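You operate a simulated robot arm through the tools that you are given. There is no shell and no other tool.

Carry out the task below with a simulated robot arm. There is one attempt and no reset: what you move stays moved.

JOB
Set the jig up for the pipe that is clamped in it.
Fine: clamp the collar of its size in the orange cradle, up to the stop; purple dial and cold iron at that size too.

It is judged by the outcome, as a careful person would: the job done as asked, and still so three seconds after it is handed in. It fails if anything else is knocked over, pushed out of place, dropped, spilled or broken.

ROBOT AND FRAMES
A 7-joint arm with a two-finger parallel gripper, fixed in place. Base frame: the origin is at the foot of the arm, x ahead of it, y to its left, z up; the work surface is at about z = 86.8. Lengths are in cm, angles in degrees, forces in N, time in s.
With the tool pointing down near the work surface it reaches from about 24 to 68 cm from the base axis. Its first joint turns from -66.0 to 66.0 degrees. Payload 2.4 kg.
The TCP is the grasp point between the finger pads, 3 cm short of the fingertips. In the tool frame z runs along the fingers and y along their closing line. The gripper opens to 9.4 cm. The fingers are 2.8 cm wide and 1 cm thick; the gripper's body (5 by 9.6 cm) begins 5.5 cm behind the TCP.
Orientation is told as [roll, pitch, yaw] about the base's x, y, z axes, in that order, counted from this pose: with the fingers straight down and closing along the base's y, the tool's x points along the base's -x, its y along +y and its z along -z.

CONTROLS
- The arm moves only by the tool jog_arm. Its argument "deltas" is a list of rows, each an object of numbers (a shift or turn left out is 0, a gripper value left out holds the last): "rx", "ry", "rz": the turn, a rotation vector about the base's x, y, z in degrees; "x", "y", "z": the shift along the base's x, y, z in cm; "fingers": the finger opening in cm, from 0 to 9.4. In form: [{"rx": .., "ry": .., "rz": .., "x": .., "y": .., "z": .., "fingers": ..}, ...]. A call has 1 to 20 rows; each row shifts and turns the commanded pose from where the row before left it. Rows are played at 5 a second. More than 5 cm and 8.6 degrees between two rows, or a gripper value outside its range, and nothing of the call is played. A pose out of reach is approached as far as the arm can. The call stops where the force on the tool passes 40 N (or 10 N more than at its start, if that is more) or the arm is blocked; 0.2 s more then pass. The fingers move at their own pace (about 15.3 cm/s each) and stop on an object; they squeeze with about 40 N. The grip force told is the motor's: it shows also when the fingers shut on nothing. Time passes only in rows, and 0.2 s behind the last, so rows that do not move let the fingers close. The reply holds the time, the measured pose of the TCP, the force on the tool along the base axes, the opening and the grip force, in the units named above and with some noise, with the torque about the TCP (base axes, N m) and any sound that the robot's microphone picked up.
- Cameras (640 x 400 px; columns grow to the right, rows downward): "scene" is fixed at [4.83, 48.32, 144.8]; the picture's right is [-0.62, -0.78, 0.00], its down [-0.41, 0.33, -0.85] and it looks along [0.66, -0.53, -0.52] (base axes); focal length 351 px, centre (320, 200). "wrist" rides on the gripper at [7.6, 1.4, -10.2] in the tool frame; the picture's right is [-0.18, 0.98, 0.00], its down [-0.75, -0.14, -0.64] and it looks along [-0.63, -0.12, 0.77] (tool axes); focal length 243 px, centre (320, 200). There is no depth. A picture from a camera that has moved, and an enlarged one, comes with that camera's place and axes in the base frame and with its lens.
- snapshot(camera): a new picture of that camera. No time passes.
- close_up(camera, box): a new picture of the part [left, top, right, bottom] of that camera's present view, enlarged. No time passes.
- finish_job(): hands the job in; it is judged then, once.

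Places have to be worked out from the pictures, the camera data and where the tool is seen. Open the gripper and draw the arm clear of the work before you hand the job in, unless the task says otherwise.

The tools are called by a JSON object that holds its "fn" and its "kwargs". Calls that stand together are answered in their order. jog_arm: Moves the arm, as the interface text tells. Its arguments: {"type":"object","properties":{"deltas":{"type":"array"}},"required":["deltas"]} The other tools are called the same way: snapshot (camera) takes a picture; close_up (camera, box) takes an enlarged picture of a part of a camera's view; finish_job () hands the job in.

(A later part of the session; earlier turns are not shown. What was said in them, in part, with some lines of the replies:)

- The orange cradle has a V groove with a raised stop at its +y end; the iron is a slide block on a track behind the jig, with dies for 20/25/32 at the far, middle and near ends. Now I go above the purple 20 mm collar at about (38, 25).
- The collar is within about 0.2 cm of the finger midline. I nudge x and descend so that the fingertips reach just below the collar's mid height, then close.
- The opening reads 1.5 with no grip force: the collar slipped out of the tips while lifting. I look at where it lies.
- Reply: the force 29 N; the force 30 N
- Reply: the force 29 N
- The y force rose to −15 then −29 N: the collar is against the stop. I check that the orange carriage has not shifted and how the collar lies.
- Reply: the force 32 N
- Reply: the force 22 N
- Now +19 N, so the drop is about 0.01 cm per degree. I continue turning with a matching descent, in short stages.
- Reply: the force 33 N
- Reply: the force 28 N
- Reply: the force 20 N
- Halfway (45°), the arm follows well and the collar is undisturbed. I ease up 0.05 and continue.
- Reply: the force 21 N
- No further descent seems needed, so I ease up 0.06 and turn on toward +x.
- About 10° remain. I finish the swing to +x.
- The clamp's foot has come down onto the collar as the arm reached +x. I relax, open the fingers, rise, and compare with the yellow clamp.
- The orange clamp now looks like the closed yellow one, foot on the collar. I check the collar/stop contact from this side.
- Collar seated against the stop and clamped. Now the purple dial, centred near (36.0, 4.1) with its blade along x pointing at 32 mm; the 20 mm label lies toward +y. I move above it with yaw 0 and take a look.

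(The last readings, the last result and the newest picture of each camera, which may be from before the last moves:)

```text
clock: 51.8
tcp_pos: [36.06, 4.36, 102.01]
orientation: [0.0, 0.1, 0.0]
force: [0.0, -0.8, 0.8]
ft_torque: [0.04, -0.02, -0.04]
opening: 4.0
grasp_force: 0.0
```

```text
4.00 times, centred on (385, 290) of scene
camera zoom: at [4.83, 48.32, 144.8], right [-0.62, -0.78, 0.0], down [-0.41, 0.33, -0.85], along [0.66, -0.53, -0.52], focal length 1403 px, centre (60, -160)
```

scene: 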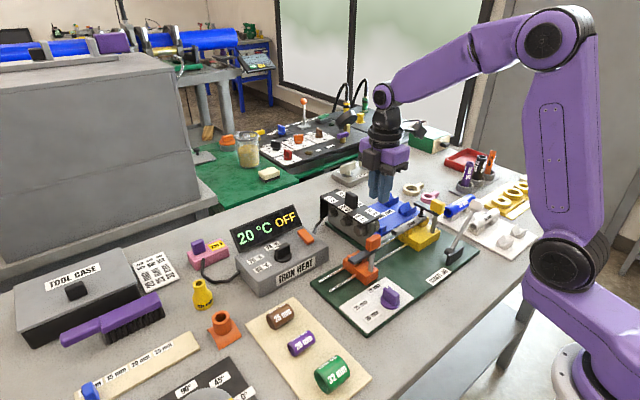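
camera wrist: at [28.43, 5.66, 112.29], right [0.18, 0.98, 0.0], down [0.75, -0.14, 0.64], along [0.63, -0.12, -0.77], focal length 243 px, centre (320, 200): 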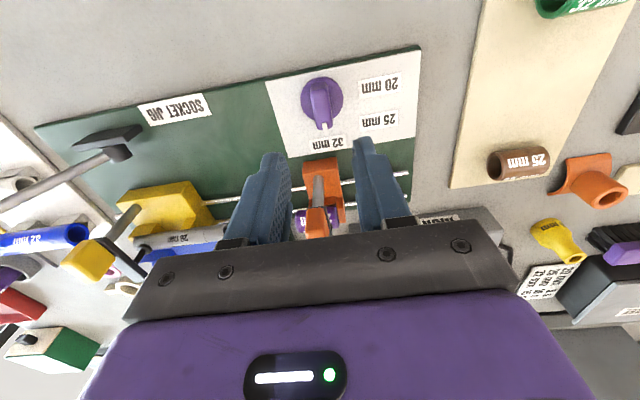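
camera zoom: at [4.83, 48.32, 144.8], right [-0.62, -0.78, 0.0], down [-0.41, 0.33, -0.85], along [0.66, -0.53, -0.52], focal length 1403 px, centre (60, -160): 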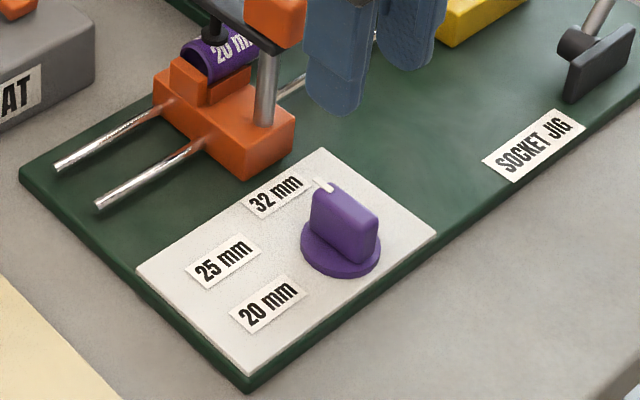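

The dial's centre is at (35.8, 4.5), blade along x; the 20 mm label is exactly toward +y (90° counter‑clockwise). I align, descend over the blade and close.

{"fn": "jog_arm", "kwargs": {"deltas": [{"x": -0.24, "y": 0.29}, {"z": -3}, {"z": -3}, {"z": -2.5}, {"z": -0.9}, {"z": -0.3}, {}]}}

{"fn": "close_up", "kwargs": {"camera": "wrist", "box": [230, 70, 410, 200]}}

{"fn": "close_up", "kwargs": {"camera": "scene", "box": [340, 250, 440, 330]}}

```text
clock: 53.4
tcp_pos: [35.97, 4.56, 92.16]
orientation: [-0.1, 0.0, 0.0]
force: [0.4, 0.0, 0.9]
ft_torque: [0.0, 0.0, -0.02]
opening: 4.02
grasp_force: 0.1
```

```text
3.08 times, centred on (320, 135) of wrist
camera zoom: at [28.27, 5.95, 102.61], right [0.18, 0.98, 0.0], down [0.75, -0.14, 0.64], along [0.63, -0.12, -0.77], focal length 746 px, centre (320, 400)
```

zoom: 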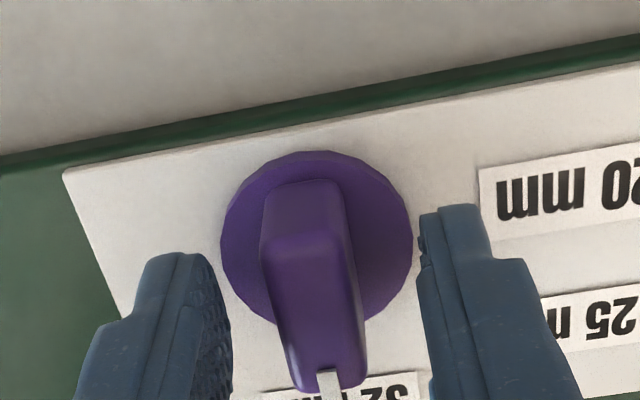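

```text
5.00 times, centred on (390, 290) of scene
camera zoom: at [4.83, 48.32, 144.8], right [-0.62, -0.78, 0.0], down [-0.41, 0.33, -0.85], along [0.66, -0.53, -0.52], focal length 1753 px, centre (-30, -250)
```

zoom: 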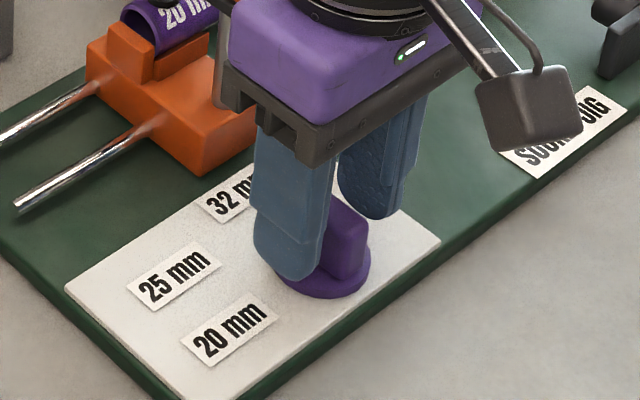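

The blade is midway between the fingers. I close on it.

{"fn": "jog_arm", "kwargs": {"deltas": [{"fingers": 2.5}, {"fingers": 1.2}, {"fingers": 0.8}, {"fingers": 0.8}]}}

{"fn": "jog_arm", "kwargs": {"deltas": [{"rz": 4}, {"rz": 4}, {"rz": 4}, {}]}}

```text
clock: 54.4
tcp_pos: [36.01, 4.53, 92.25]
orientation: [0.0, 0.0, 0.0]
force: [0.4, -16.2, -2.1]
ft_torque: [-0.37, -0.38, 0.05]
opening: 1.6
grasp_force: 45.1
```

```text
clock: 55.2
tcp_pos: [36.13, 4.36, 92.3]
orientation: [0.0, 0.0, 10.3]
force: [4.3, -3.3, -4.4]
ft_torque: [-0.29, 0.73, -0.01]
opening: 1.6
grasp_force: 45.2
stopped in row 3: the force on the tool passed its limit at 41 N (the readings are from after the stop); the commanded pose is now the measured one
```

The off-centre grip made the side force peak and the call stopped; the pose has been reset to a nearly force-free one. I continue in smaller turns and read forces each time.

{"fn": "jog_arm", "kwargs": {"deltas": [{"rz": 3}, {}]}}

{"fn": "jog_arm", "kwargs": {"deltas": [{"rz": 3}, {}]}}

{"fn": "close_up", "kwargs": {"camera": "scene", "box": [340, 250, 440, 330]}}

```text
clock: 55.8
tcp_pos: [36.1, 4.44, 92.29]
orientation: [0.0, 0.2, 13.5]
force: [0.9, -11.3, -16.8]
ft_torque: [0.0, -1.04, -0.01]
opening: 1.58
grasp_force: 45.4
```

```text
clock: 56.4
tcp_pos: [36.13, 4.5, 92.35]
orientation: [0.0, 0.1, 16.4]
force: [1.2, -16.7, -19.4]
ft_torque: [-0.02, -1.14, 0.0]
opening: 1.58
grasp_force: 45.2
```

```text
5.00 times, centred on (390, 290) of scene
camera zoom: at [4.85, 48.28, 144.82], right [-0.62, -0.78, 0.0], down [-0.41, 0.33, -0.85], along [0.66, -0.53, -0.53], focal length 1753 px, centre (-30, -250)
```

zoom: 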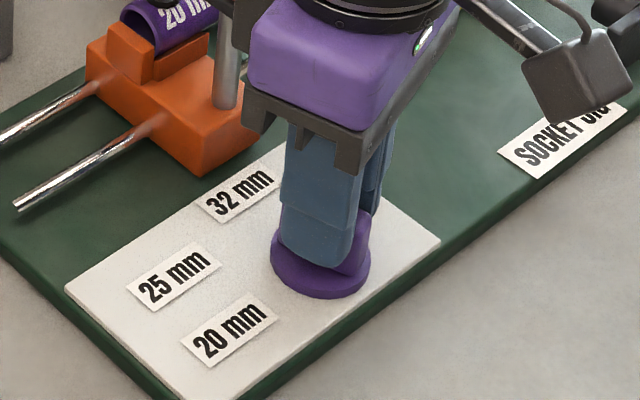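

The dial turns with the hand; I null the side and vertical forces with small corrections and go on.

{"fn": "jog_arm", "kwargs": {"deltas": [{"y": -0.06, "z": -0.06}, {"rz": 4}, {}]}}

{"fn": "jog_arm", "kwargs": {"deltas": [{"rz": 4}, {"rz": 4}, {}]}}

```text
clock: 57.2
tcp_pos: [36.06, 4.52, 92.29]
orientation: [0.0, 0.0, 20.5]
force: [6.8, -14.6, 13.7]
ft_torque: [-0.79, 1.12, -0.01]
opening: 1.57
grasp_force: 45.5
```

```text
clock: 58.0
tcp_pos: [36.08, 4.43, 92.26]
orientation: [0.0, -0.1, 28.5]
force: [1.2, -12.4, 34.0]
ft_torque: [-0.19, -0.1, -0.02]
opening: 1.6
grasp_force: 45.5
```

Vertical force is +34 N, so I rise 0.1 and nudge y, then continue turning.

{"fn": "jog_arm", "kwargs": {"deltas": [{"z": 0.1, "y": -0.05}, {"rz": 4}, {}]}}

{"fn": "jog_arm", "kwargs": {"deltas": [{"rz": 4}, {"rz": 4}, {}]}}

{"fn": "close_up", "kwargs": {"camera": "scene", "box": [340, 250, 440, 330]}}

```text
clock: 58.8
tcp_pos: [36.0, 4.41, 92.33]
orientation: [0.0, 0.1, 32.6]
force: [12.8, -10.1, -34.7]
ft_torque: [-0.33, -0.38, -0.01]
opening: 1.59
grasp_force: 45.3
```

```text
clock: 59.6
tcp_pos: [36.02, 4.43, 92.41]
orientation: [0.0, 0.1, 40.5]
force: [11.1, -8.3, -21.7]
ft_torque: [-0.34, -0.1, 0.01]
opening: 1.58
grasp_force: 45.2
```

```text
5.00 times, centred on (390, 290) of scene
camera zoom: at [4.88, 48.3, 144.81], right [-0.62, -0.78, 0.0], down [-0.41, 0.33, -0.85], along [0.66, -0.53, -0.53], focal length 1753 px, centre (-30, -250)
```

zoom: 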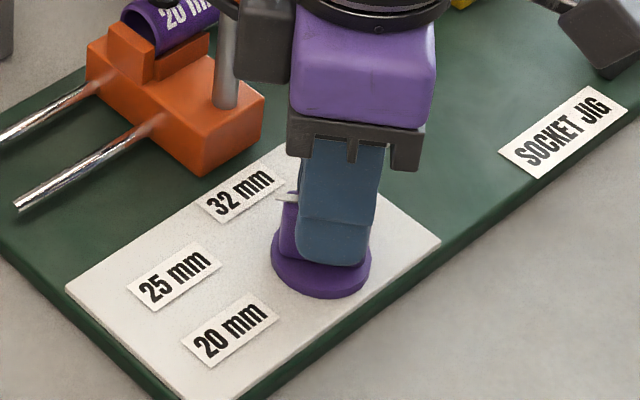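

Pointer is at about 40°. I correct slightly and continue.

{"fn": "jog_arm", "kwargs": {"deltas": [{"z": -0.05, "x": 0.04, "y": -0.03}, {"rz": 4}, {"rz": 4}, {}]}}

{"fn": "jog_arm", "kwargs": {"deltas": [{"rz": 4}, {"rz": 4}, {}]}}

```text
clock: 60.6
tcp_pos: [36.16, 4.35, 92.25]
orientation: [-0.1, 0.0, 48.7]
force: [2.4, 3.7, 31.6]
ft_torque: [-0.31, 0.42, -0.03]
opening: 1.58
grasp_force: 45.1
```

```text
clock: 61.4
tcp_pos: [36.15, 4.39, 92.36]
orientation: [-0.1, -0.1, 56.5]
force: [3.5, -2.2, 29.7]
ft_torque: [0.64, -0.4, -0.02]
opening: 1.56
grasp_force: 44.8
```

Side forces are near zero now; I ease the vertical by 0.05 and continue.

{"fn": "jog_arm", "kwargs": {"deltas": [{"z": 0.05}, {"rz": 4}, {"rz": 4}, {}]}}

{"fn": "jog_arm", "kwargs": {"deltas": [{"rz": 4}, {"rz": 4}, {}]}}

{"fn": "close_up", "kwargs": {"camera": "scene", "box": [340, 250, 440, 330]}}

```text
clock: 62.4
tcp_pos: [36.26, 4.38, 92.41]
orientation: [-0.1, 0.0, 64.5]
force: [17.7, -8.6, 0.7]
ft_torque: [-0.46, -0.16, -0.03]
opening: 1.57
grasp_force: 45.0
```

```text
clock: 63.2
tcp_pos: [36.05, 4.34, 92.28]
orientation: [-0.1, 0.0, 72.5]
force: [19.9, -12.5, -14.9]
ft_torque: [0.07, -0.41, -0.03]
opening: 1.57
grasp_force: 44.6
```

```text
5.00 times, centred on (390, 290) of scene
camera zoom: at [4.89, 48.29, 144.81], right [-0.62, -0.78, 0.0], down [-0.41, 0.33, -0.85], along [0.66, -0.53, -0.53], focal length 1753 px, centre (-30, -250)
```

zoom: 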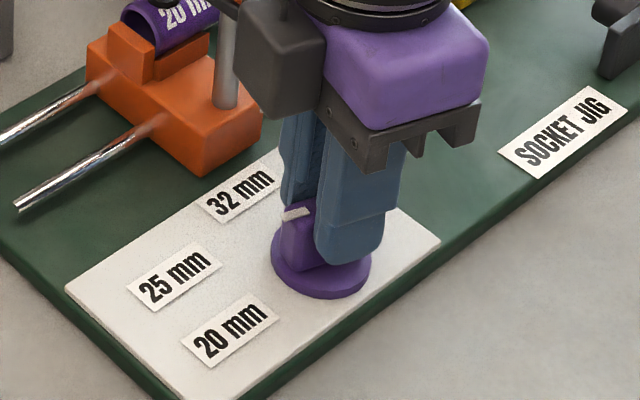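

About 72° now. I correct x/y slightly and finish the turn to 90°.

{"fn": "jog_arm", "kwargs": {"deltas": [{"x": 0.06, "y": -0.04, "z": -0.03}, {"rz": 4}, {"rz": 4}, {}]}}

{"fn": "jog_arm", "kwargs": {"deltas": [{"rz": 4}, {"rz": 4}, {}]}}

{"fn": "jog_arm", "kwargs": {"deltas": [{"rz": 1.5}, {}]}}

{"fn": "close_up", "kwargs": {"camera": "scene", "box": [340, 250, 440, 330]}}

```text
clock: 64.2
tcp_pos: [36.2, 4.29, 92.31]
orientation: [0.0, 0.1, 80.5]
force: [11.5, -7.7, -2.7]
ft_torque: [1.13, -0.48, -0.03]
opening: 1.59
grasp_force: 44.8
```

```text
clock: 65.0
tcp_pos: [36.16, 4.33, 92.23]
orientation: [0.0, 0.0, 88.7]
force: [17.8, -5.2, -34.7]
ft_torque: [-0.05, -0.32, -0.01]
opening: 1.57
grasp_force: 45.5
```

```text
clock: 65.6
tcp_pos: [36.3, 4.3, 92.35]
orientation: [-0.2, 0.1, 90.1]
force: [16.3, 1.1, -34.9]
ft_torque: [0.04, -0.23, -0.03]
opening: 1.6
grasp_force: 45.0
```

```text
5.00 times, centred on (390, 290) of scene
camera zoom: at [4.91, 48.33, 144.8], right [-0.62, -0.78, 0.0], down [-0.41, 0.33, -0.85], along [0.66, -0.53, -0.53], focal length 1753 px, centre (-30, -250)
```

zoom: 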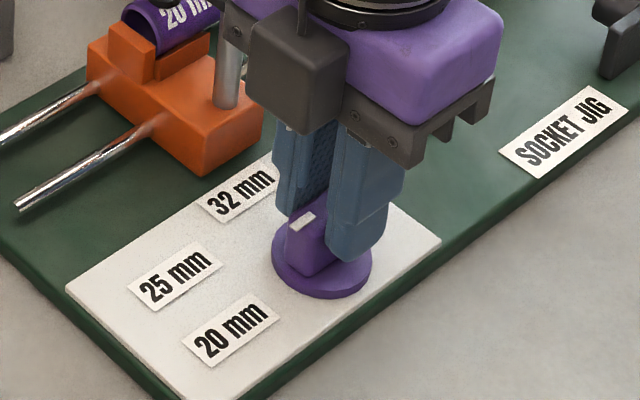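

The dial is at 90°, pointing at 20 mm. I relax the forces, open the fingers and rise.

{"fn": "jog_arm", "kwargs": {"deltas": [{"x": 0.05, "z": -0.08}, {"fingers": 2.5}, {"fingers": 4.0}, {}, {"z": 1}, {"z": 2}, {"z": 3}, {"z": 3}, {"z": 2}]}}

{"fn": "close_up", "kwargs": {"camera": "scene", "box": [340, 250, 440, 330]}}

{"fn": "snapshot", "kwargs": {"camera": "wrist"}}

{"fn": "close_up", "kwargs": {"camera": "wrist", "box": [230, 60, 410, 190]}}

```text
clock: 67.6
tcp_pos: [36.25, 4.27, 103.36]
orientation: [-0.1, 0.2, 90.1]
force: [0.5, -0.3, 1.1]
ft_torque: [0.02, 0.02, -0.04]
opening: 3.99
grasp_force: 0.1
```

```text
5.00 times, centred on (390, 290) of scene
camera zoom: at [4.83, 48.32, 144.8], right [-0.62, -0.78, 0.0], down [-0.41, 0.33, -0.85], along [0.66, -0.53, -0.52], focal length 1753 px, centre (-30, -250)
```

zoom: 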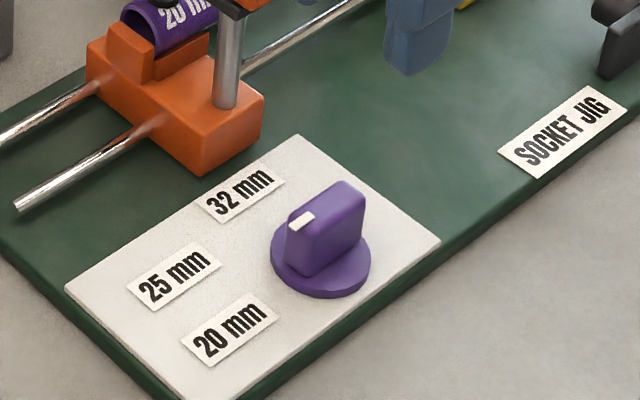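

```text
taken
camera wrist: at [34.48, -3.33, 113.7], right [-0.98, 0.18, 0.0], down [0.14, 0.75, 0.64], along [0.12, 0.63, -0.77], focal length 243 px, centre (320, 200)
```

wrist: 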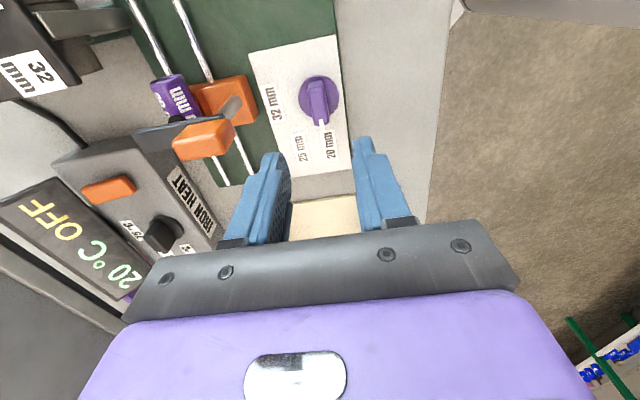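

```text
3.08 times, centred on (320, 125) of wrist
camera zoom: at [34.48, -3.33, 113.7], right [-0.98, 0.18, 0.0], down [0.14, 0.75, 0.64], along [0.12, 0.63, -0.77], focal length 746 px, centre (320, 431)
```

zoom: 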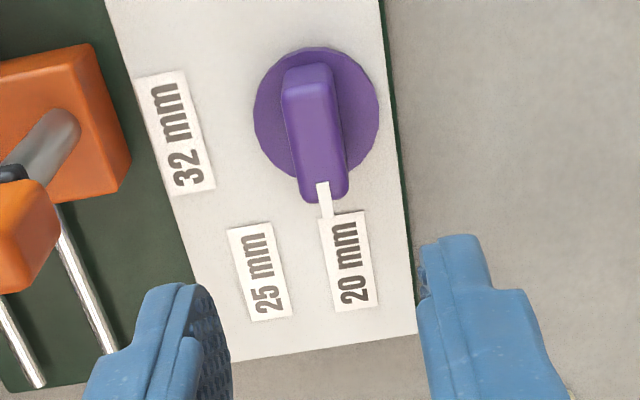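

The white pointer now aims right at "20 mm". Next is the iron: I rise, turn back to yaw 0 and move to look at the iron block, its knob and its track from the −x side.

{"fn": "jog_arm", "kwargs": {"deltas": [{"z": 3, "rz": -8}, {"z": 3, "rz": -8}, {"z": 2, "rz": -8}, {"rz": -8}, {"rz": -8}, {"rz": -8}, {"rz": -8}, {"rz": -8}, {"rz": -8}, {"rz": -8}, {"rz": -8}, {"rz": -2}, {"x": 3, "y": -2}, {"x": 3, "y": -2}, {"x": 3, "y": -2}, {"x": 3, "y": -2}]}}

{"fn": "snapshot", "kwargs": {"camera": "wrist"}}

{"fn": "snapshot", "kwargs": {"camera": "scene"}}

```text
clock: 71.0
tcp_pos: [48.15, -3.78, 111.24]
orientation: [0.1, 0.1, 0.0]
force: [0.2, -0.3, 1.0]
ft_torque: [0.02, 0.05, -0.03]
opening: 4.01
grasp_force: 0.0
```

```text
taken
camera wrist: at [40.41, -2.43, 121.59], right [0.18, 0.98, 0.0], down [0.75, -0.14, 0.64], along [0.63, -0.12, -0.77], focal length 243 px, centre (320, 200)
```

wrist: 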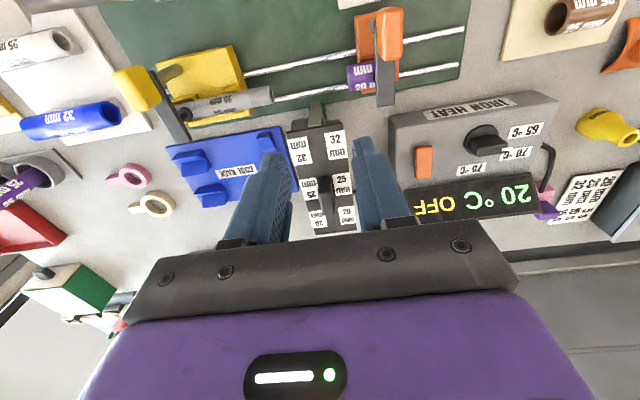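

```text
taken
```

scene: 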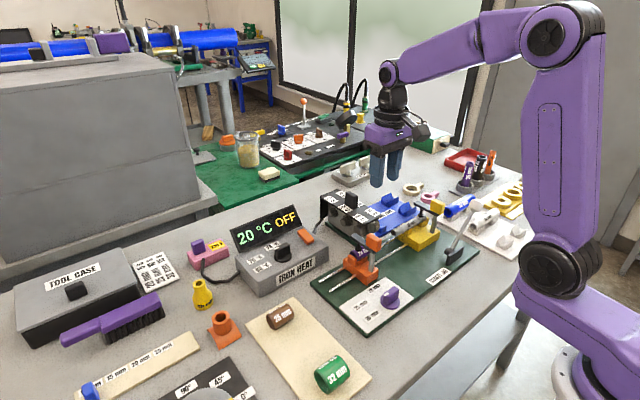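

{"fn": "close_up", "kwargs": {"camera": "wrist", "box": [250, 90, 390, 240]}}

{"fn": "close_up", "kwargs": {"camera": "scene", "box": [310, 170, 420, 260]}}

```text
2.67 times, centred on (320, 165) of wrist
camera zoom: at [40.41, -2.43, 121.59], right [0.18, 0.98, 0.0], down [0.75, -0.14, 0.64], along [0.63, -0.12, -0.77], focal length 647 px, centre (320, 293)
```

zoom: 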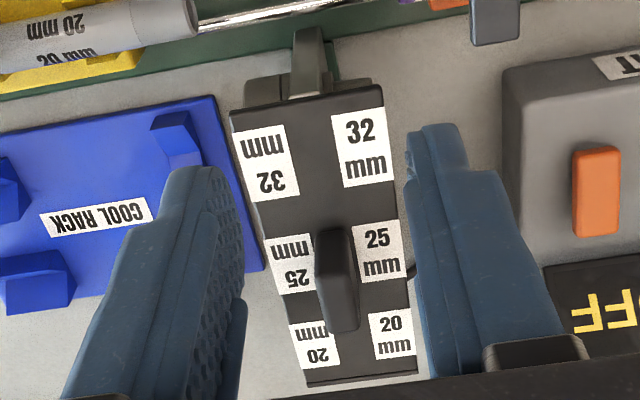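

```text
4.44 times, centred on (365, 215) of scene
camera zoom: at [4.82, 48.32, 144.81], right [-0.62, -0.78, 0.0], down [-0.41, 0.33, -0.85], along [0.66, -0.53, -0.52], focal length 1558 px, centre (120, 133)
```

zoom: 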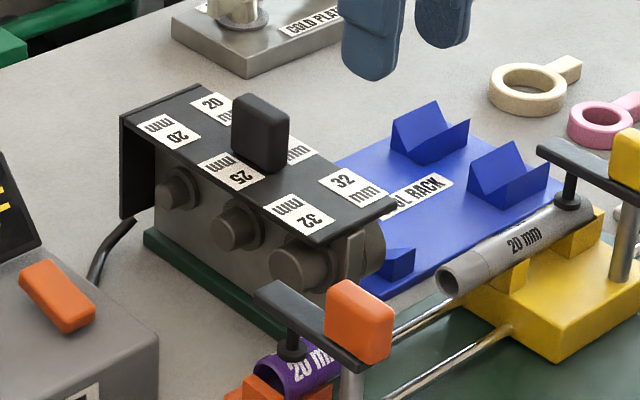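

The iron is a block on a green track, and its knob is a tall grip elongated along x near (58.2, −4.8), top z≈100.9. I go above it with yaw 0 so the fingers close across its narrow side.

{"fn": "jog_arm", "kwargs": {"deltas": [{"x": 3, "y": -0.3}, {"x": 3, "y": -0.3}, {"x": 3, "y": -0.3}, {"x": 1.2}, {"z": -2}, {}]}}

{"fn": "snapshot", "kwargs": {"camera": "wrist"}}

{"fn": "close_up", "kwargs": {"camera": "wrist", "box": [230, 70, 410, 220]}}

{"fn": "close_up", "kwargs": {"camera": "scene", "box": [310, 150, 420, 250]}}

```text
clock: 72.4
tcp_pos: [58.32, -4.58, 109.34]
orientation: [0.1, 0.1, -0.1]
force: [0.7, 0.2, -1.0]
ft_torque: [0.0, 0.02, -0.01]
opening: 4.0
grasp_force: 0.2
```

```text
taken
camera wrist: at [50.62, -3.23, 119.63], right [0.18, 0.98, 0.0], down [0.75, -0.14, 0.64], along [0.63, -0.12, -0.77], focal length 243 px, centre (320, 200)
```

wrist: 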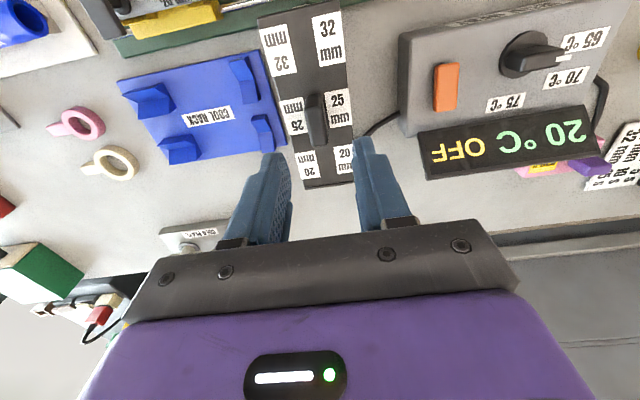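

```text
2.67 times, centred on (320, 145) of wrist
camera zoom: at [50.62, -3.23, 119.63], right [0.18, 0.98, 0.0], down [0.75, -0.14, 0.64], along [0.63, -0.12, -0.77], focal length 647 px, centre (320, 347)
```

zoom: 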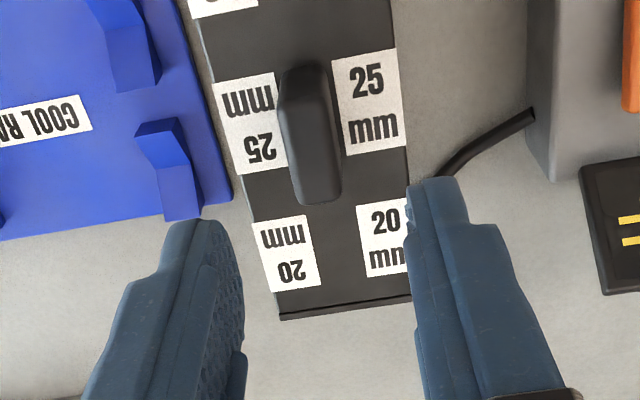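

```text
4.00 times, centred on (365, 200) of scene
camera zoom: at [4.83, 48.32, 144.8], right [-0.62, -0.78, 0.0], down [-0.41, 0.33, -0.85], along [0.66, -0.53, -0.52], focal length 1403 px, centre (140, 200)
```

zoom: 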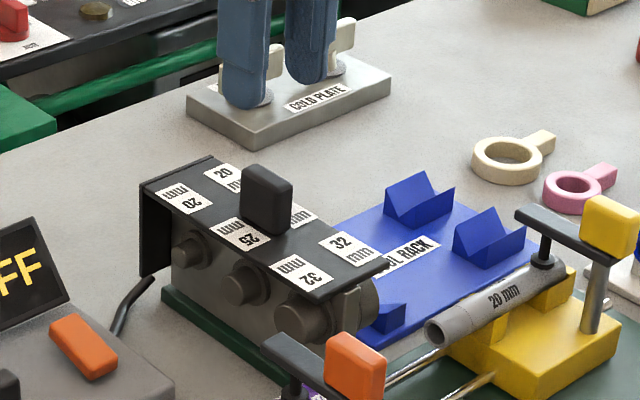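

The knob is about 1.65 × 3.2 cm, centred near (58.4, −4.7). I correct by +0.2/−0.1 and descend so the tips stop about 1 cm above the top plate, then check.

{"fn": "jog_arm", "kwargs": {"deltas": [{"x": 0.2, "y": -0.1}, {"z": -3}, {"z": -3}, {"z": -2}, {"z": -0.8}, {}]}}

{"fn": "close_up", "kwargs": {"camera": "wrist", "box": [230, 70, 410, 220]}}

{"fn": "close_up", "kwargs": {"camera": "scene", "box": [310, 150, 420, 250]}}

```text
clock: 73.8
tcp_pos: [58.53, -4.69, 100.44]
orientation: [0.1, 0.1, 0.1]
force: [-0.1, 0.4, -0.1]
ft_torque: [0.0, -0.01, -0.01]
opening: 4.02
grasp_force: 0.0
```

```text
2.67 times, centred on (320, 145) of wrist
camera zoom: at [50.84, -3.38, 110.73], right [0.18, 0.98, 0.0], down [0.75, -0.14, 0.64], along [0.63, -0.12, -0.77], focal length 647 px, centre (320, 347)
```

zoom: 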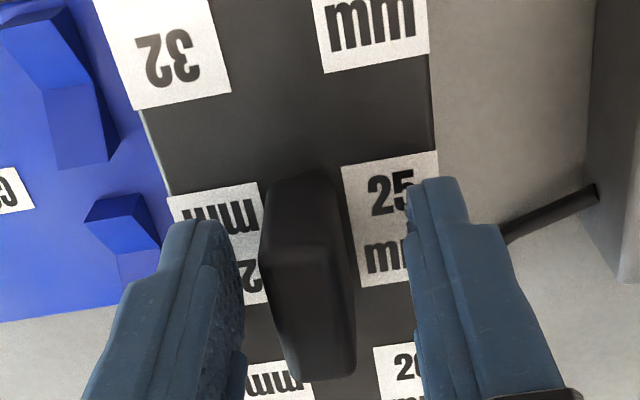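

```text
4.00 times, centred on (365, 200) of scene
camera zoom: at [4.83, 48.32, 144.8], right [-0.62, -0.78, 0.0], down [-0.41, 0.33, -0.85], along [0.66, -0.53, -0.52], focal length 1403 px, centre (140, 200)
```

zoom: 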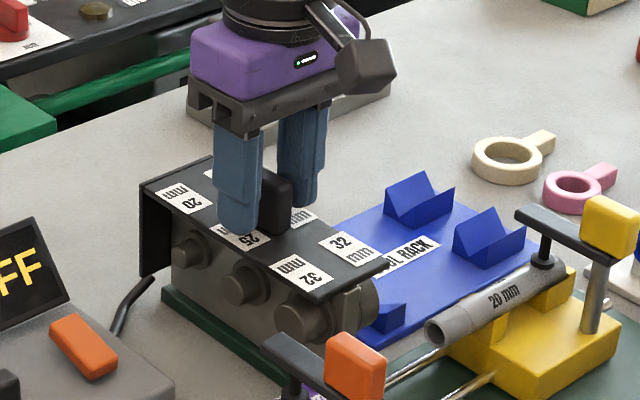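

The knob sits between the fingers. I close on it and read the forces.

{"fn": "jog_arm", "kwargs": {"deltas": [{"fingers": 2.5}, {"fingers": 1.4}, {"fingers": 1.0}, {"fingers": 1.0}]}}

{"fn": "jog_arm", "kwargs": {"deltas": [{"x": -0.3}, {"x": -0.3}, {"x": -0.3}, {}]}}

{"fn": "close_up", "kwargs": {"camera": "scene", "box": [310, 150, 420, 250]}}

```text
clock: 74.8
tcp_pos: [58.58, -5.04, 100.42]
orientation: [-0.2, 0.1, -0.2]
force: [-0.2, -17.3, -4.0]
ft_torque: [-0.08, -0.43, 0.27]
opening: 2.01
grasp_force: 44.8
```

```text
clock: 75.8
tcp_pos: [57.6, -5.05, 100.52]
orientation: [-0.1, 0.0, 0.0]
force: [0.5, -21.7, -10.5]
ft_torque: [-0.03, -1.02, 0.18]
opening: 2.05
grasp_force: 44.6
```

```text
4.00 times, centred on (365, 200) of scene
camera zoom: at [4.85, 48.26, 144.83], right [-0.62, -0.78, 0.0], down [-0.41, 0.33, -0.85], along [0.66, -0.53, -0.53], focal length 1403 px, centre (140, 200)
```

zoom: 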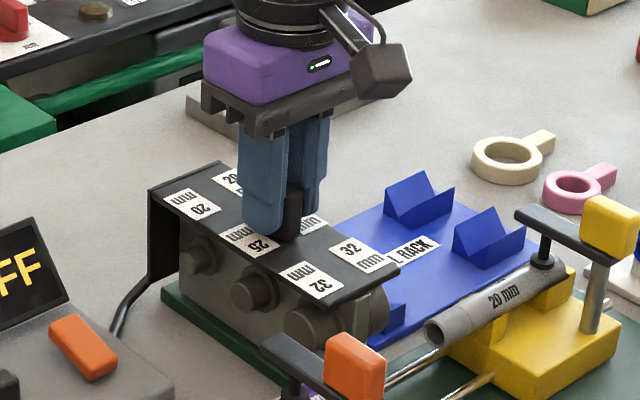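

The iron slides freely along −x with the knob. I relieve the side force and continue sliding, checking on the way.

{"fn": "jog_arm", "kwargs": {"deltas": [{"y": -0.07, "z": -0.03}, {"x": -0.6}, {"x": -0.8}, {"x": -0.8}, {"x": -0.8}, {}]}}

{"fn": "close_up", "kwargs": {"camera": "scene", "box": [310, 150, 420, 250]}}

```text
clock: 77.2
tcp_pos: [54.62, -4.96, 100.3]
orientation: [0.0, 0.3, -0.1]
force: [1.3, -22.7, -12.9]
ft_torque: [0.0, -0.01, 0.16]
opening: 2.01
grasp_force: 45.3
```

```text
4.00 times, centred on (365, 200) of scene
camera zoom: at [4.85, 48.25, 144.83], right [-0.62, -0.78, 0.0], down [-0.41, 0.33, -0.85], along [0.66, -0.53, -0.53], focal length 1403 px, centre (140, 200)
```

zoom: 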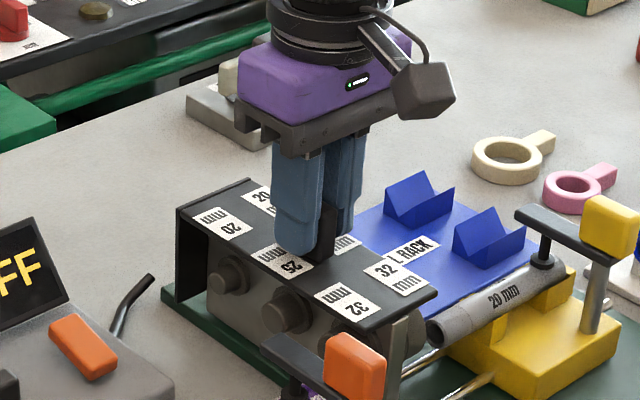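

Still sliding freely, everything clear. I continue with a small y correction.

{"fn": "jog_arm", "kwargs": {"deltas": [{"y": -0.08, "z": -0.03}, {"x": -0.8}, {"x": -0.8}, {"x": -0.8}, {"x": -0.8}, {}]}}

{"fn": "close_up", "kwargs": {"camera": "scene", "box": [310, 170, 440, 270]}}

{"fn": "snapshot", "kwargs": {"camera": "wrist"}}

```text
clock: 78.6
tcp_pos: [51.44, -4.98, 100.48]
orientation: [-0.2, -0.1, 0.0]
force: [1.3, -23.7, -5.7]
ft_torque: [-0.06, -1.0, 0.18]
opening: 2.03
grasp_force: 44.7
```

```text
4.00 times, centred on (375, 220) of scene
camera zoom: at [4.84, 48.25, 144.83], right [-0.62, -0.78, 0.0], down [-0.41, 0.33, -0.85], along [0.66, -0.53, -0.53], focal length 1403 px, centre (100, 120)
```

zoom: 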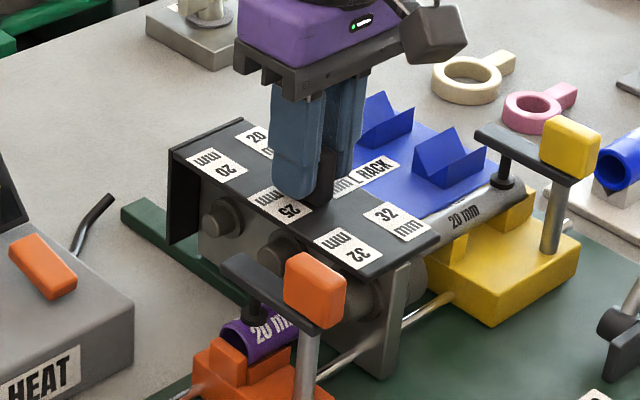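

```text
taken
camera wrist: at [43.71, -3.64, 110.75], right [0.18, 0.98, 0.0], down [0.75, -0.14, 0.64], along [0.63, -0.12, -0.77], focal length 243 px, centre (320, 200)
```

wrist: 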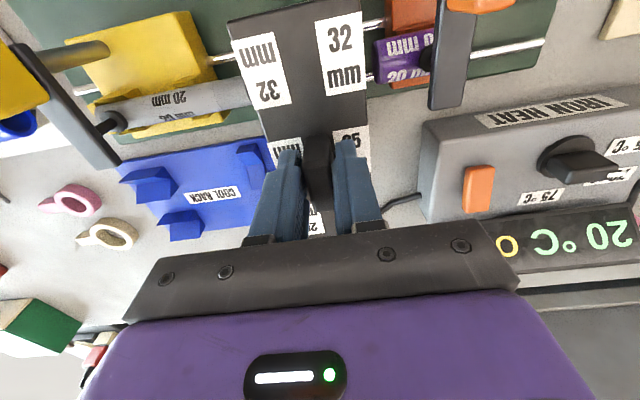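

I test a larger y correction, since the side force stays near −23 N.

{"fn": "jog_arm", "kwargs": {"deltas": [{"y": -0.15}, {}]}}

```text
clock: 79.2
tcp_pos: [51.49, -4.95, 100.36]
orientation: [-0.1, 0.0, 0.0]
force: [0.4, -18.0, -1.5]
ft_torque: [-0.07, -0.95, 0.04]
opening: 2.06
grasp_force: 45.0
```

Better. I continue sliding; the iron's nose passes between pipe end and collar with room to spare.

{"fn": "jog_arm", "kwargs": {"deltas": [{"y": -0.1, "x": -0.4}, {"x": -0.8}, {"x": -0.8}, {"x": -0.8}, {"x": -0.6}, {}]}}

{"fn": "close_up", "kwargs": {"camera": "scene", "box": [310, 170, 440, 270]}}

```text
clock: 80.6
tcp_pos: [48.12, -5.02, 100.43]
orientation: [0.0, 0.1, 0.1]
force: [-2.8, 0.0, 24.9]
ft_torque: [0.01, 1.35, -0.07]
opening: 2.02
grasp_force: 45.4
```

```text
4.00 times, centred on (375, 220) of scene
camera zoom: at [4.78, 48.33, 144.8], right [-0.62, -0.78, 0.0], down [-0.41, 0.33, -0.85], along [0.66, -0.53, -0.52], focal length 1403 px, centre (100, 120)
```

zoom: 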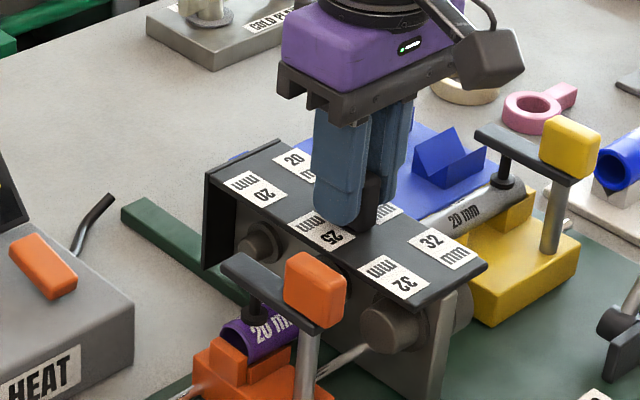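

Now the 25 mm die is nearly at the pipe axis. I ease the vertical force and continue toward the 20 mm position.

{"fn": "jog_arm", "kwargs": {"deltas": [{"z": 0.07}, {"x": -0.8}, {"x": -0.8}, {"x": -0.8}, {"x": -0.8}, {"x": -0.6}, {}]}}

{"fn": "close_up", "kwargs": {"camera": "scene", "box": [310, 170, 440, 270]}}

{"fn": "snapshot", "kwargs": {"camera": "wrist"}}

```text
clock: 82.2
tcp_pos: [44.2, -4.99, 100.41]
orientation: [0.1, 0.0, -0.1]
force: [1.2, 10.9, 14.2]
ft_torque: [0.14, -0.53, 0.01]
opening: 2.01
grasp_force: 44.7
```

```text
4.00 times, centred on (375, 220) of scene
camera zoom: at [4.81, 48.35, 144.79], right [-0.62, -0.78, 0.0], down [-0.41, 0.33, -0.85], along [0.66, -0.53, -0.52], focal length 1403 px, centre (100, 120)
```

zoom: 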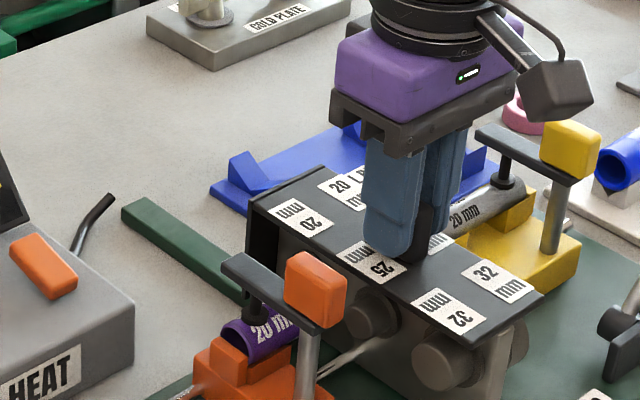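

```text
taken
camera wrist: at [36.49, -3.66, 110.77], right [0.18, 0.98, 0.0], down [0.75, -0.14, 0.64], along [0.63, -0.12, -0.77], focal length 243 px, centre (320, 200)
```

wrist: 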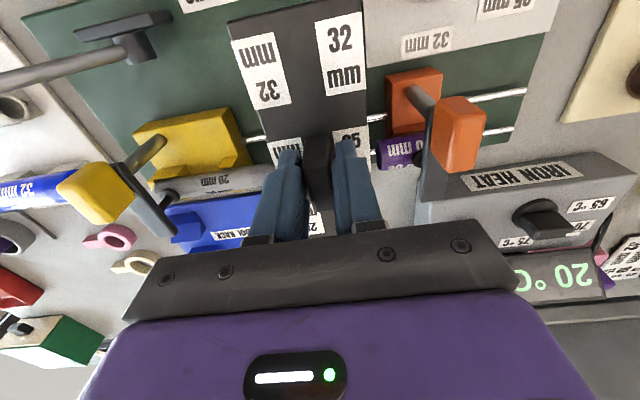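

The 20 mm die should need about 2.2 cm more. I go on in small steps watching the x force for an end stop.

{"fn": "jog_arm", "kwargs": {"deltas": [{"z": 0.04, "y": 0.03}, {"x": -0.5}, {"x": -0.5}, {}]}}

{"fn": "jog_arm", "kwargs": {"deltas": [{"x": -0.4}, {"x": -0.4}, {}]}}

{"fn": "close_up", "kwargs": {"camera": "scene", "box": [320, 180, 440, 280]}}

```text
clock: 83.2
tcp_pos: [43.21, -5.12, 100.6]
orientation: [0.1, 0.2, 0.0]
force: [0.3, 18.4, 2.1]
ft_torque: [0.05, -0.65, -0.07]
opening: 2.01
grasp_force: 44.4
```

```text
clock: 84.0
tcp_pos: [42.35, -5.02, 100.44]
orientation: [0.0, 0.2, 0.0]
force: [-4.0, 10.3, 13.1]
ft_torque: [0.03, 0.92, 0.17]
opening: 1.99
grasp_force: 45.3
```

```text
4.00 times, centred on (380, 230) of scene
camera zoom: at [4.8, 48.36, 144.79], right [-0.62, -0.78, 0.0], down [-0.41, 0.33, -0.85], along [0.66, -0.53, -0.52], focal length 1403 px, centre (80, 80)
```

zoom: 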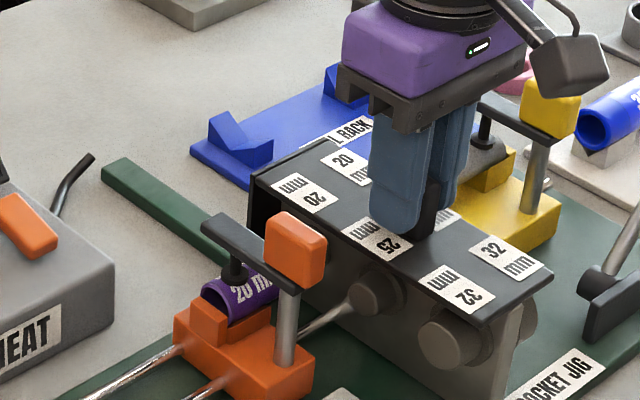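

The 20 mm dies should now be close to the axis. I release the knob, rise, and turn the camera round to the −y side to compare the 20 mm socket with the pipe axis.

{"fn": "jog_arm", "kwargs": {"deltas": [{"fingers": 2.6}, {"fingers": 4.0}, {"z": 1}, {"z": 2.5}, {"z": 3}, {"z": 2}]}}

{"fn": "jog_arm", "kwargs": {"deltas": [{"rz": 8.2}, {"rz": 8.2}, {"rz": 8.2}, {"rz": 8.2}, {"rz": 8.2}, {"rz": 8.2}, {"rz": 8.2}, {"rz": 8.2}, {"rz": 8.2}, {"rz": 8.2}, {"rz": 8.0}, {"x": 3, "y": -2}, {"x": 2.8, "y": -2}, {}]}}

{"fn": "snapshot", "kwargs": {"camera": "wrist"}}

{"fn": "close_up", "kwargs": {"camera": "scene", "box": [320, 180, 440, 280]}}

```text
clock: 85.4
tcp_pos: [42.46, -5.03, 109.12]
orientation: [-0.1, 0.2, 0.0]
force: [0.2, 0.5, -1.0]
ft_torque: [-0.02, 0.01, 0.03]
opening: 4.01
grasp_force: 0.1
```

```text
clock: 88.4
tcp_pos: [48.09, -8.8, 108.87]
orientation: [0.0, 0.1, 90.0]
force: [-0.4, -0.3, 0.3]
ft_torque: [0.04, -0.01, 0.02]
opening: 4.01
grasp_force: 0.1
```

```text
taken
camera wrist: at [46.62, -16.51, 119.38], right [-0.98, 0.18, 0.0], down [0.14, 0.75, 0.64], along [0.12, 0.63, -0.77], focal length 243 px, centre (320, 200)
```

wrist: 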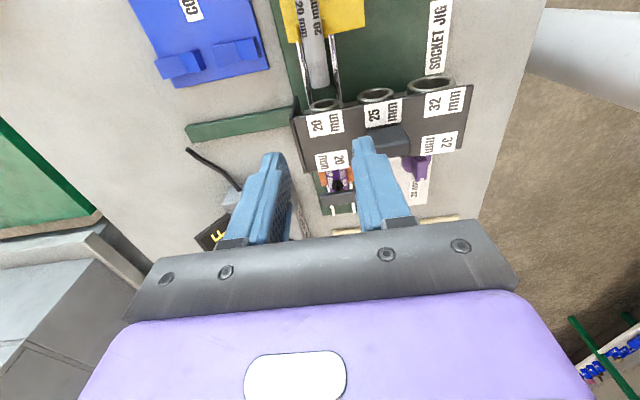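

```text
4.00 times, centred on (380, 230) of scene
camera zoom: at [4.83, 48.32, 144.8], right [-0.62, -0.78, 0.0], down [-0.41, 0.33, -0.85], along [0.66, -0.53, -0.52], focal length 1403 px, centre (80, 80)
```

zoom: 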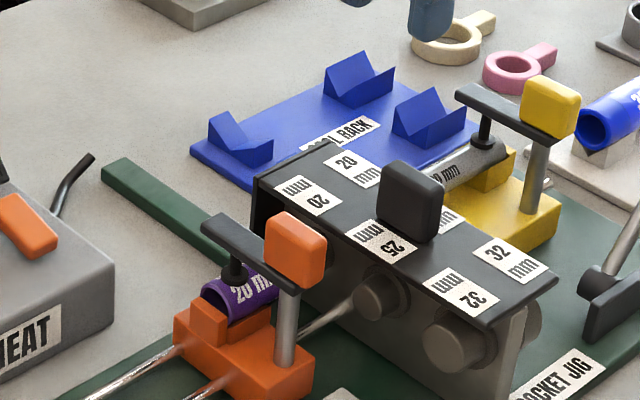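

I enlarge the pipe end and the 20 mm socket.

{"fn": "close_up", "kwargs": {"camera": "wrist", "box": [280, 50, 380, 120]}}

{"fn": "close_up", "kwargs": {"camera": "wrist", "box": [280, 0, 480, 180]}}

```text
5.71 times, centred on (330, 85) of wrist
camera zoom: at [46.62, -16.51, 119.38], right [-0.98, 0.18, 0.0], down [0.14, 0.75, 0.64], along [0.12, 0.63, -0.77], focal length 1386 px, centre (263, 857)
```

zoom: 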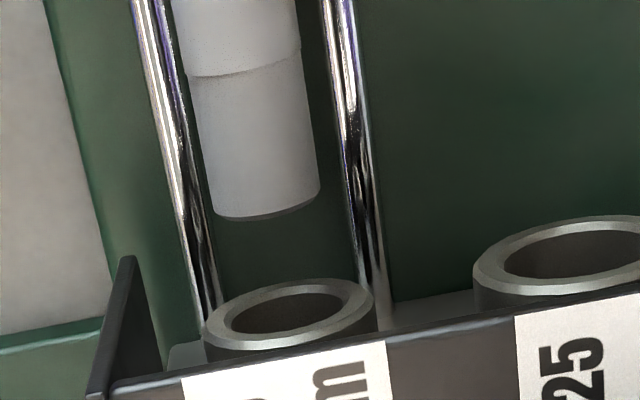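

```text
2.22 times, centred on (380, 90) of wrist
camera zoom: at [46.62, -16.51, 119.38], right [-0.98, 0.18, 0.0], down [0.14, 0.75, 0.64], along [0.12, 0.63, -0.77], focal length 539 px, centre (187, 444)
```

zoom: 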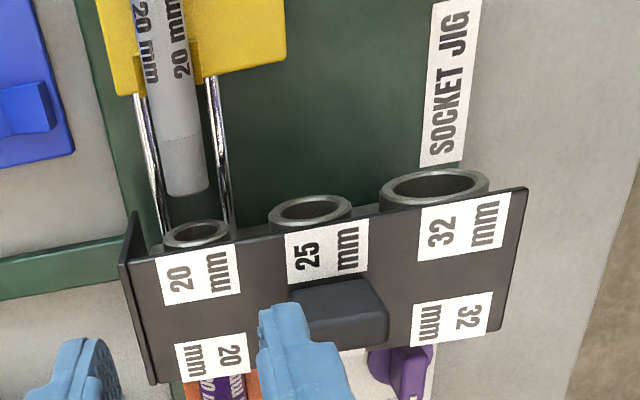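

By this view the 20 mm socket is very nearly on the pipe axis. I zoom in harder to measure it more precisely.

{"fn": "close_up", "kwargs": {"camera": "wrist", "box": [300, 70, 350, 115]}}

{"fn": "close_up", "kwargs": {"camera": "wrist", "box": [295, 15, 345, 65]}}

```text
8.89 times, centred on (325, 92) of wrist
camera zoom: at [46.62, -16.51, 119.38], right [-0.98, 0.18, 0.0], down [0.14, 0.75, 0.64], along [0.12, 0.63, -0.77], focal length 2157 px, centre (276, 1156)
```

zoom: 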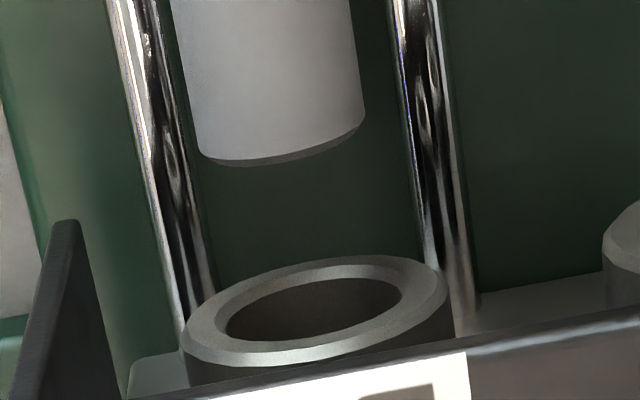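

```text
8.00 times, centred on (320, 40) of wrist
camera zoom: at [46.62, -16.51, 119.38], right [-0.98, 0.18, 0.0], down [0.14, 0.75, 0.64], along [0.12, 0.63, -0.77], focal length 1941 px, centre (320, 1480)
```

zoom: 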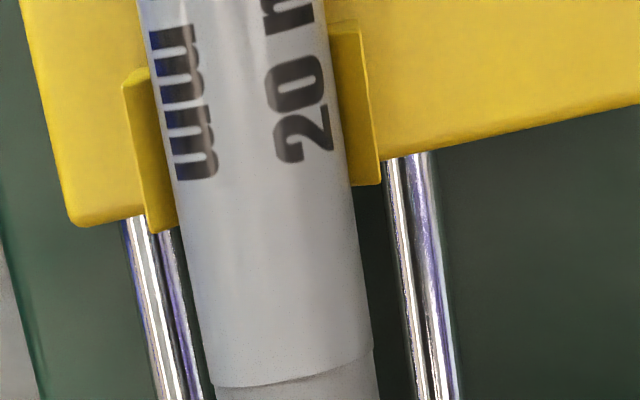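

Worked out from this view, the 20 mm socket's centre and the pipe axis lie on the same line within about 0.05 cm, so the iron is at 20 mm. Now I check the orange clamp and collar once more from above, staying high.

{"fn": "jog_arm", "kwargs": {"deltas": [{"z": 3}, {"y": 4}, {"y": 4}, {"y": 4}, {"y": 2}, {}]}}

{"fn": "snapshot", "kwargs": {"camera": "wrist"}}

{"fn": "close_up", "kwargs": {"camera": "wrist", "box": [270, 40, 400, 140]}}

{"fn": "close_up", "kwargs": {"camera": "scene", "box": [355, 225, 405, 275]}}

```text
clock: 89.8
tcp_pos: [48.38, 5.03, 112.18]
orientation: [-0.1, 0.2, 90.0]
force: [0.2, 0.5, 0.0]
ft_torque: [0.01, 0.01, 0.03]
opening: 3.98
grasp_force: 0.2
```

```text
taken
camera wrist: at [46.78, -2.63, 122.47], right [-0.98, 0.18, 0.0], down [0.14, 0.75, 0.64], along [0.12, 0.63, -0.77], focal length 243 px, centre (320, 200)
```

wrist: 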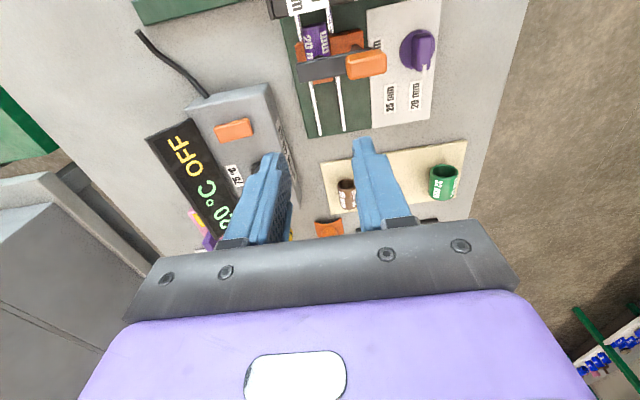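

```text
4.00 times, centred on (335, 90) of wrist
camera zoom: at [46.78, -2.63, 122.47], right [-0.98, 0.18, 0.0], down [0.14, 0.75, 0.64], along [0.12, 0.63, -0.77], focal length 970 px, centre (260, 640)
```

zoom: 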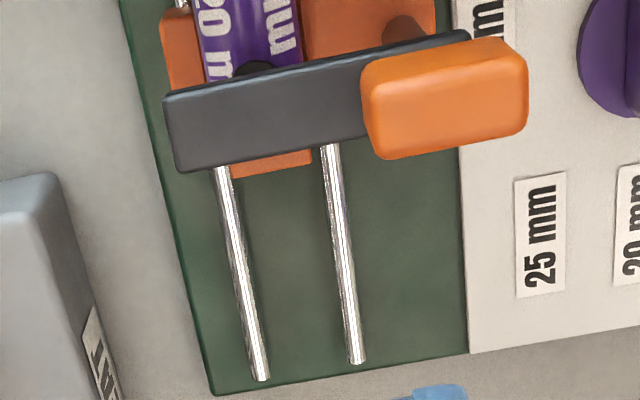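

```text
8.00 times, centred on (380, 250) of scene
camera zoom: at [4.82, 48.32, 144.8], right [-0.62, -0.78, 0.0], down [-0.41, 0.33, -0.85], along [0.66, -0.53, -0.52], focal length 2805 px, centre (-160, -200)
```

zoom: 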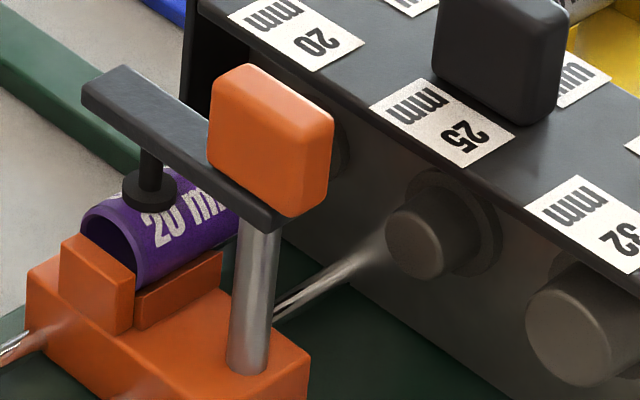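

The arm is along +x like the yellow one. I take one last tight look at the collar end, the foot, and the whole bench.

{"fn": "close_up", "kwargs": {"camera": "scene", "box": [360, 240, 385, 265]}}

{"fn": "close_up", "kwargs": {"camera": "wrist", "box": [295, 20, 345, 70]}}

{"fn": "snapshot", "kwargs": {"camera": "scene"}}

```text
16.00 times, centred on (372, 252) of scene
camera zoom: at [4.82, 48.32, 144.8], right [-0.62, -0.78, 0.0], down [-0.41, 0.33, -0.85], along [0.66, -0.53, -0.52], focal length 5611 px, centre (-520, -640)
```

zoom: 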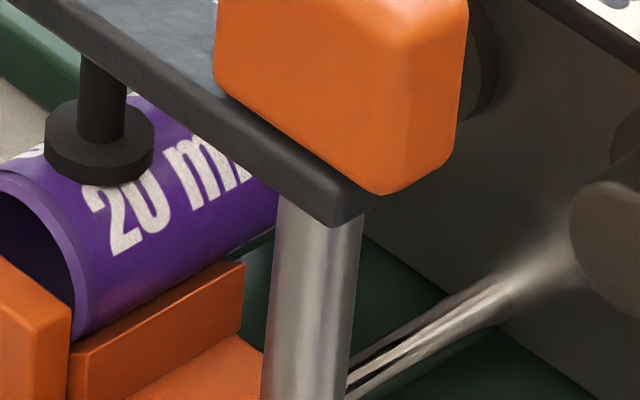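

```text
8.00 times, centred on (320, 45) of wrist
camera zoom: at [46.78, -2.63, 122.47], right [-0.98, 0.18, 0.0], down [0.14, 0.75, 0.64], along [0.12, 0.63, -0.77], focal length 1941 px, centre (320, 1440)
```

zoom: 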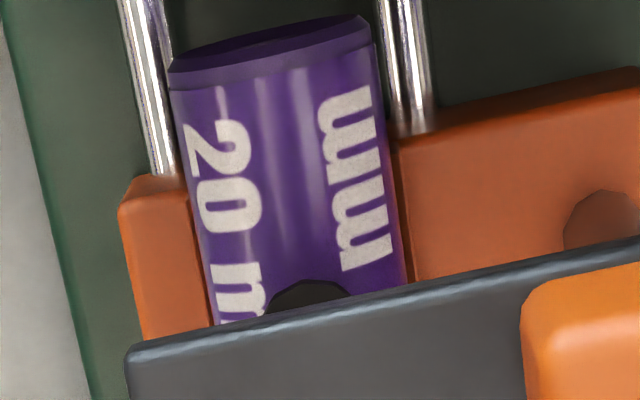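

```text
taken
```

scene: 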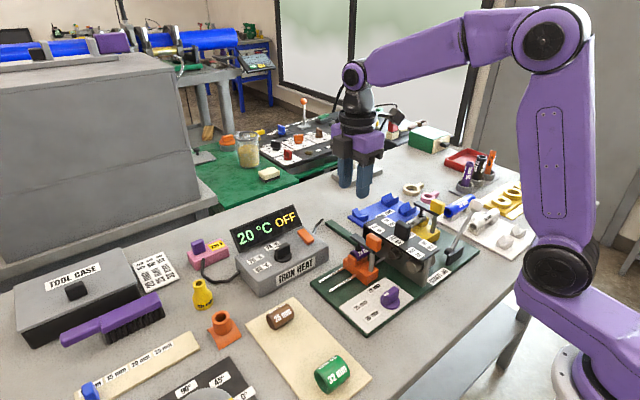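

All in place: collar at the stop under the clamp foot, dial at 20 mm, 20 mm dies on the pipe axis, heater still OFF, other parts untouched. I draw the arm up and back toward its start pose with the gripper open.

{"fn": "jog_arm", "kwargs": {"deltas": [{"z": 4, "fingers": 9.0}, {"z": 4}, {"z": 4}, {"x": -4, "rz": -8.2}, {"x": -4, "rz": -8.2}, {"x": -4, "rz": -8.2}, {"x": -4, "rz": -8.2}, {"rz": -8.2}, {"rz": -8.2}, {"rz": -8.2}, {"rz": -8.2}, {"rz": -8.2}, {"rz": -8.2}, {"rz": -8.0}, {}]}}

{"fn": "snapshot", "kwargs": {"camera": "scene"}}

{"fn": "close_up", "kwargs": {"camera": "wrist", "box": [140, 40, 460, 240]}}

{"fn": "close_up", "kwargs": {"camera": "scene", "box": [310, 180, 460, 330]}}

```text
clock: 93.0
tcp_pos: [32.18, 4.86, 124.05]
orientation: [-0.1, 0.2, -0.1]
force: [-1.2, 0.8, 1.0]
ft_torque: [-0.03, 0.0, 0.0]
opening: 9.0
grasp_force: 0.1
```

```text
taken
```

scene: 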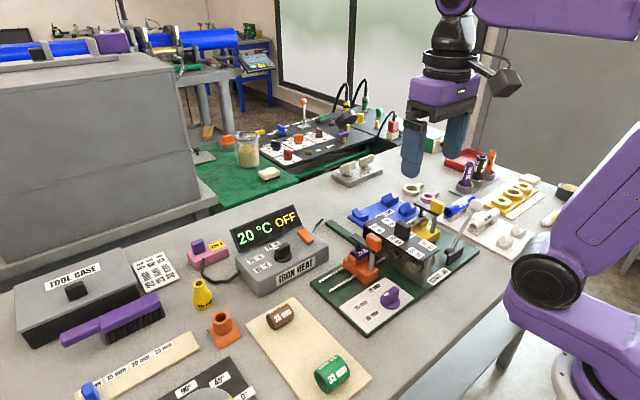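

```text
2.00 times, centred on (300, 140) of wrist
camera zoom: at [24.5, 6.28, 134.34], right [0.19, 0.98, 0.0], down [0.75, -0.14, 0.64], along [0.63, -0.12, -0.77], focal length 485 px, centre (360, 320)
```

zoom: 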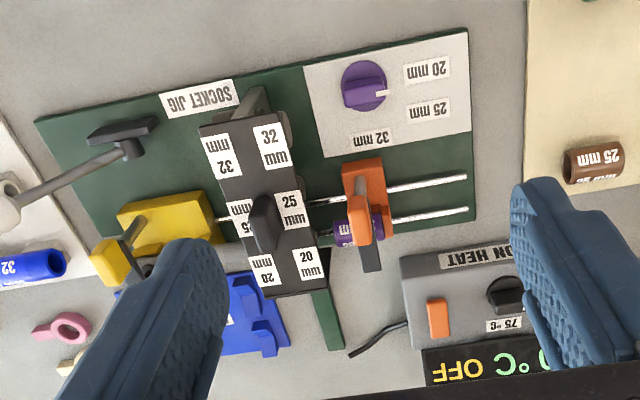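

```text
2.67 times, centred on (385, 255) of scene
camera zoom: at [4.83, 48.32, 144.8], right [-0.62, -0.78, 0.0], down [-0.41, 0.33, -0.85], along [0.66, -0.53, -0.52], focal length 935 px, centre (147, 53)
```

zoom: 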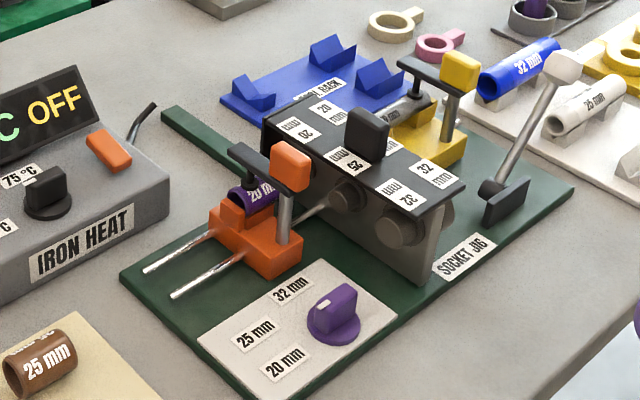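

Everything is in its final state and the arm is clear with the gripper open: 20 mm collar clamped at the stop in the orange cradle, purple dial on 20 mm, cold iron's 20 mm dies on the pipe axis, heater OFF. I hand the job in.

{"fn": "finish_job", "kwargs": {}}

```text
The job is handed in.
```

The jig is set up for the pipe in the yellow cradle, which reads 20 mm, and I have handed the job in. I haven't had the judging result.

- **Collar:** The purple 20 mm collar is in the orange cradle. I pushed it against the stop until the force reached about 29 N, then closed the clamp so its foot rests on the collar. After clamping I could only check the stop contact by camera, where it looked flush.
- **Dial:** The purple dial points at 20 mm.
- **Iron:** I slid it until its 20 mm socket was in line with the pipe, to about 0.05 cm by camera. The heater still reads 20 °C OFF.

On my first try at picking up the collar, it slipped out of the fingers just as I began to lift. It stayed on its tray, and I gripped it lower the second time. Nothing else on the bench looked moved in the last pictures, and the arm is back near its start with the gripper open.
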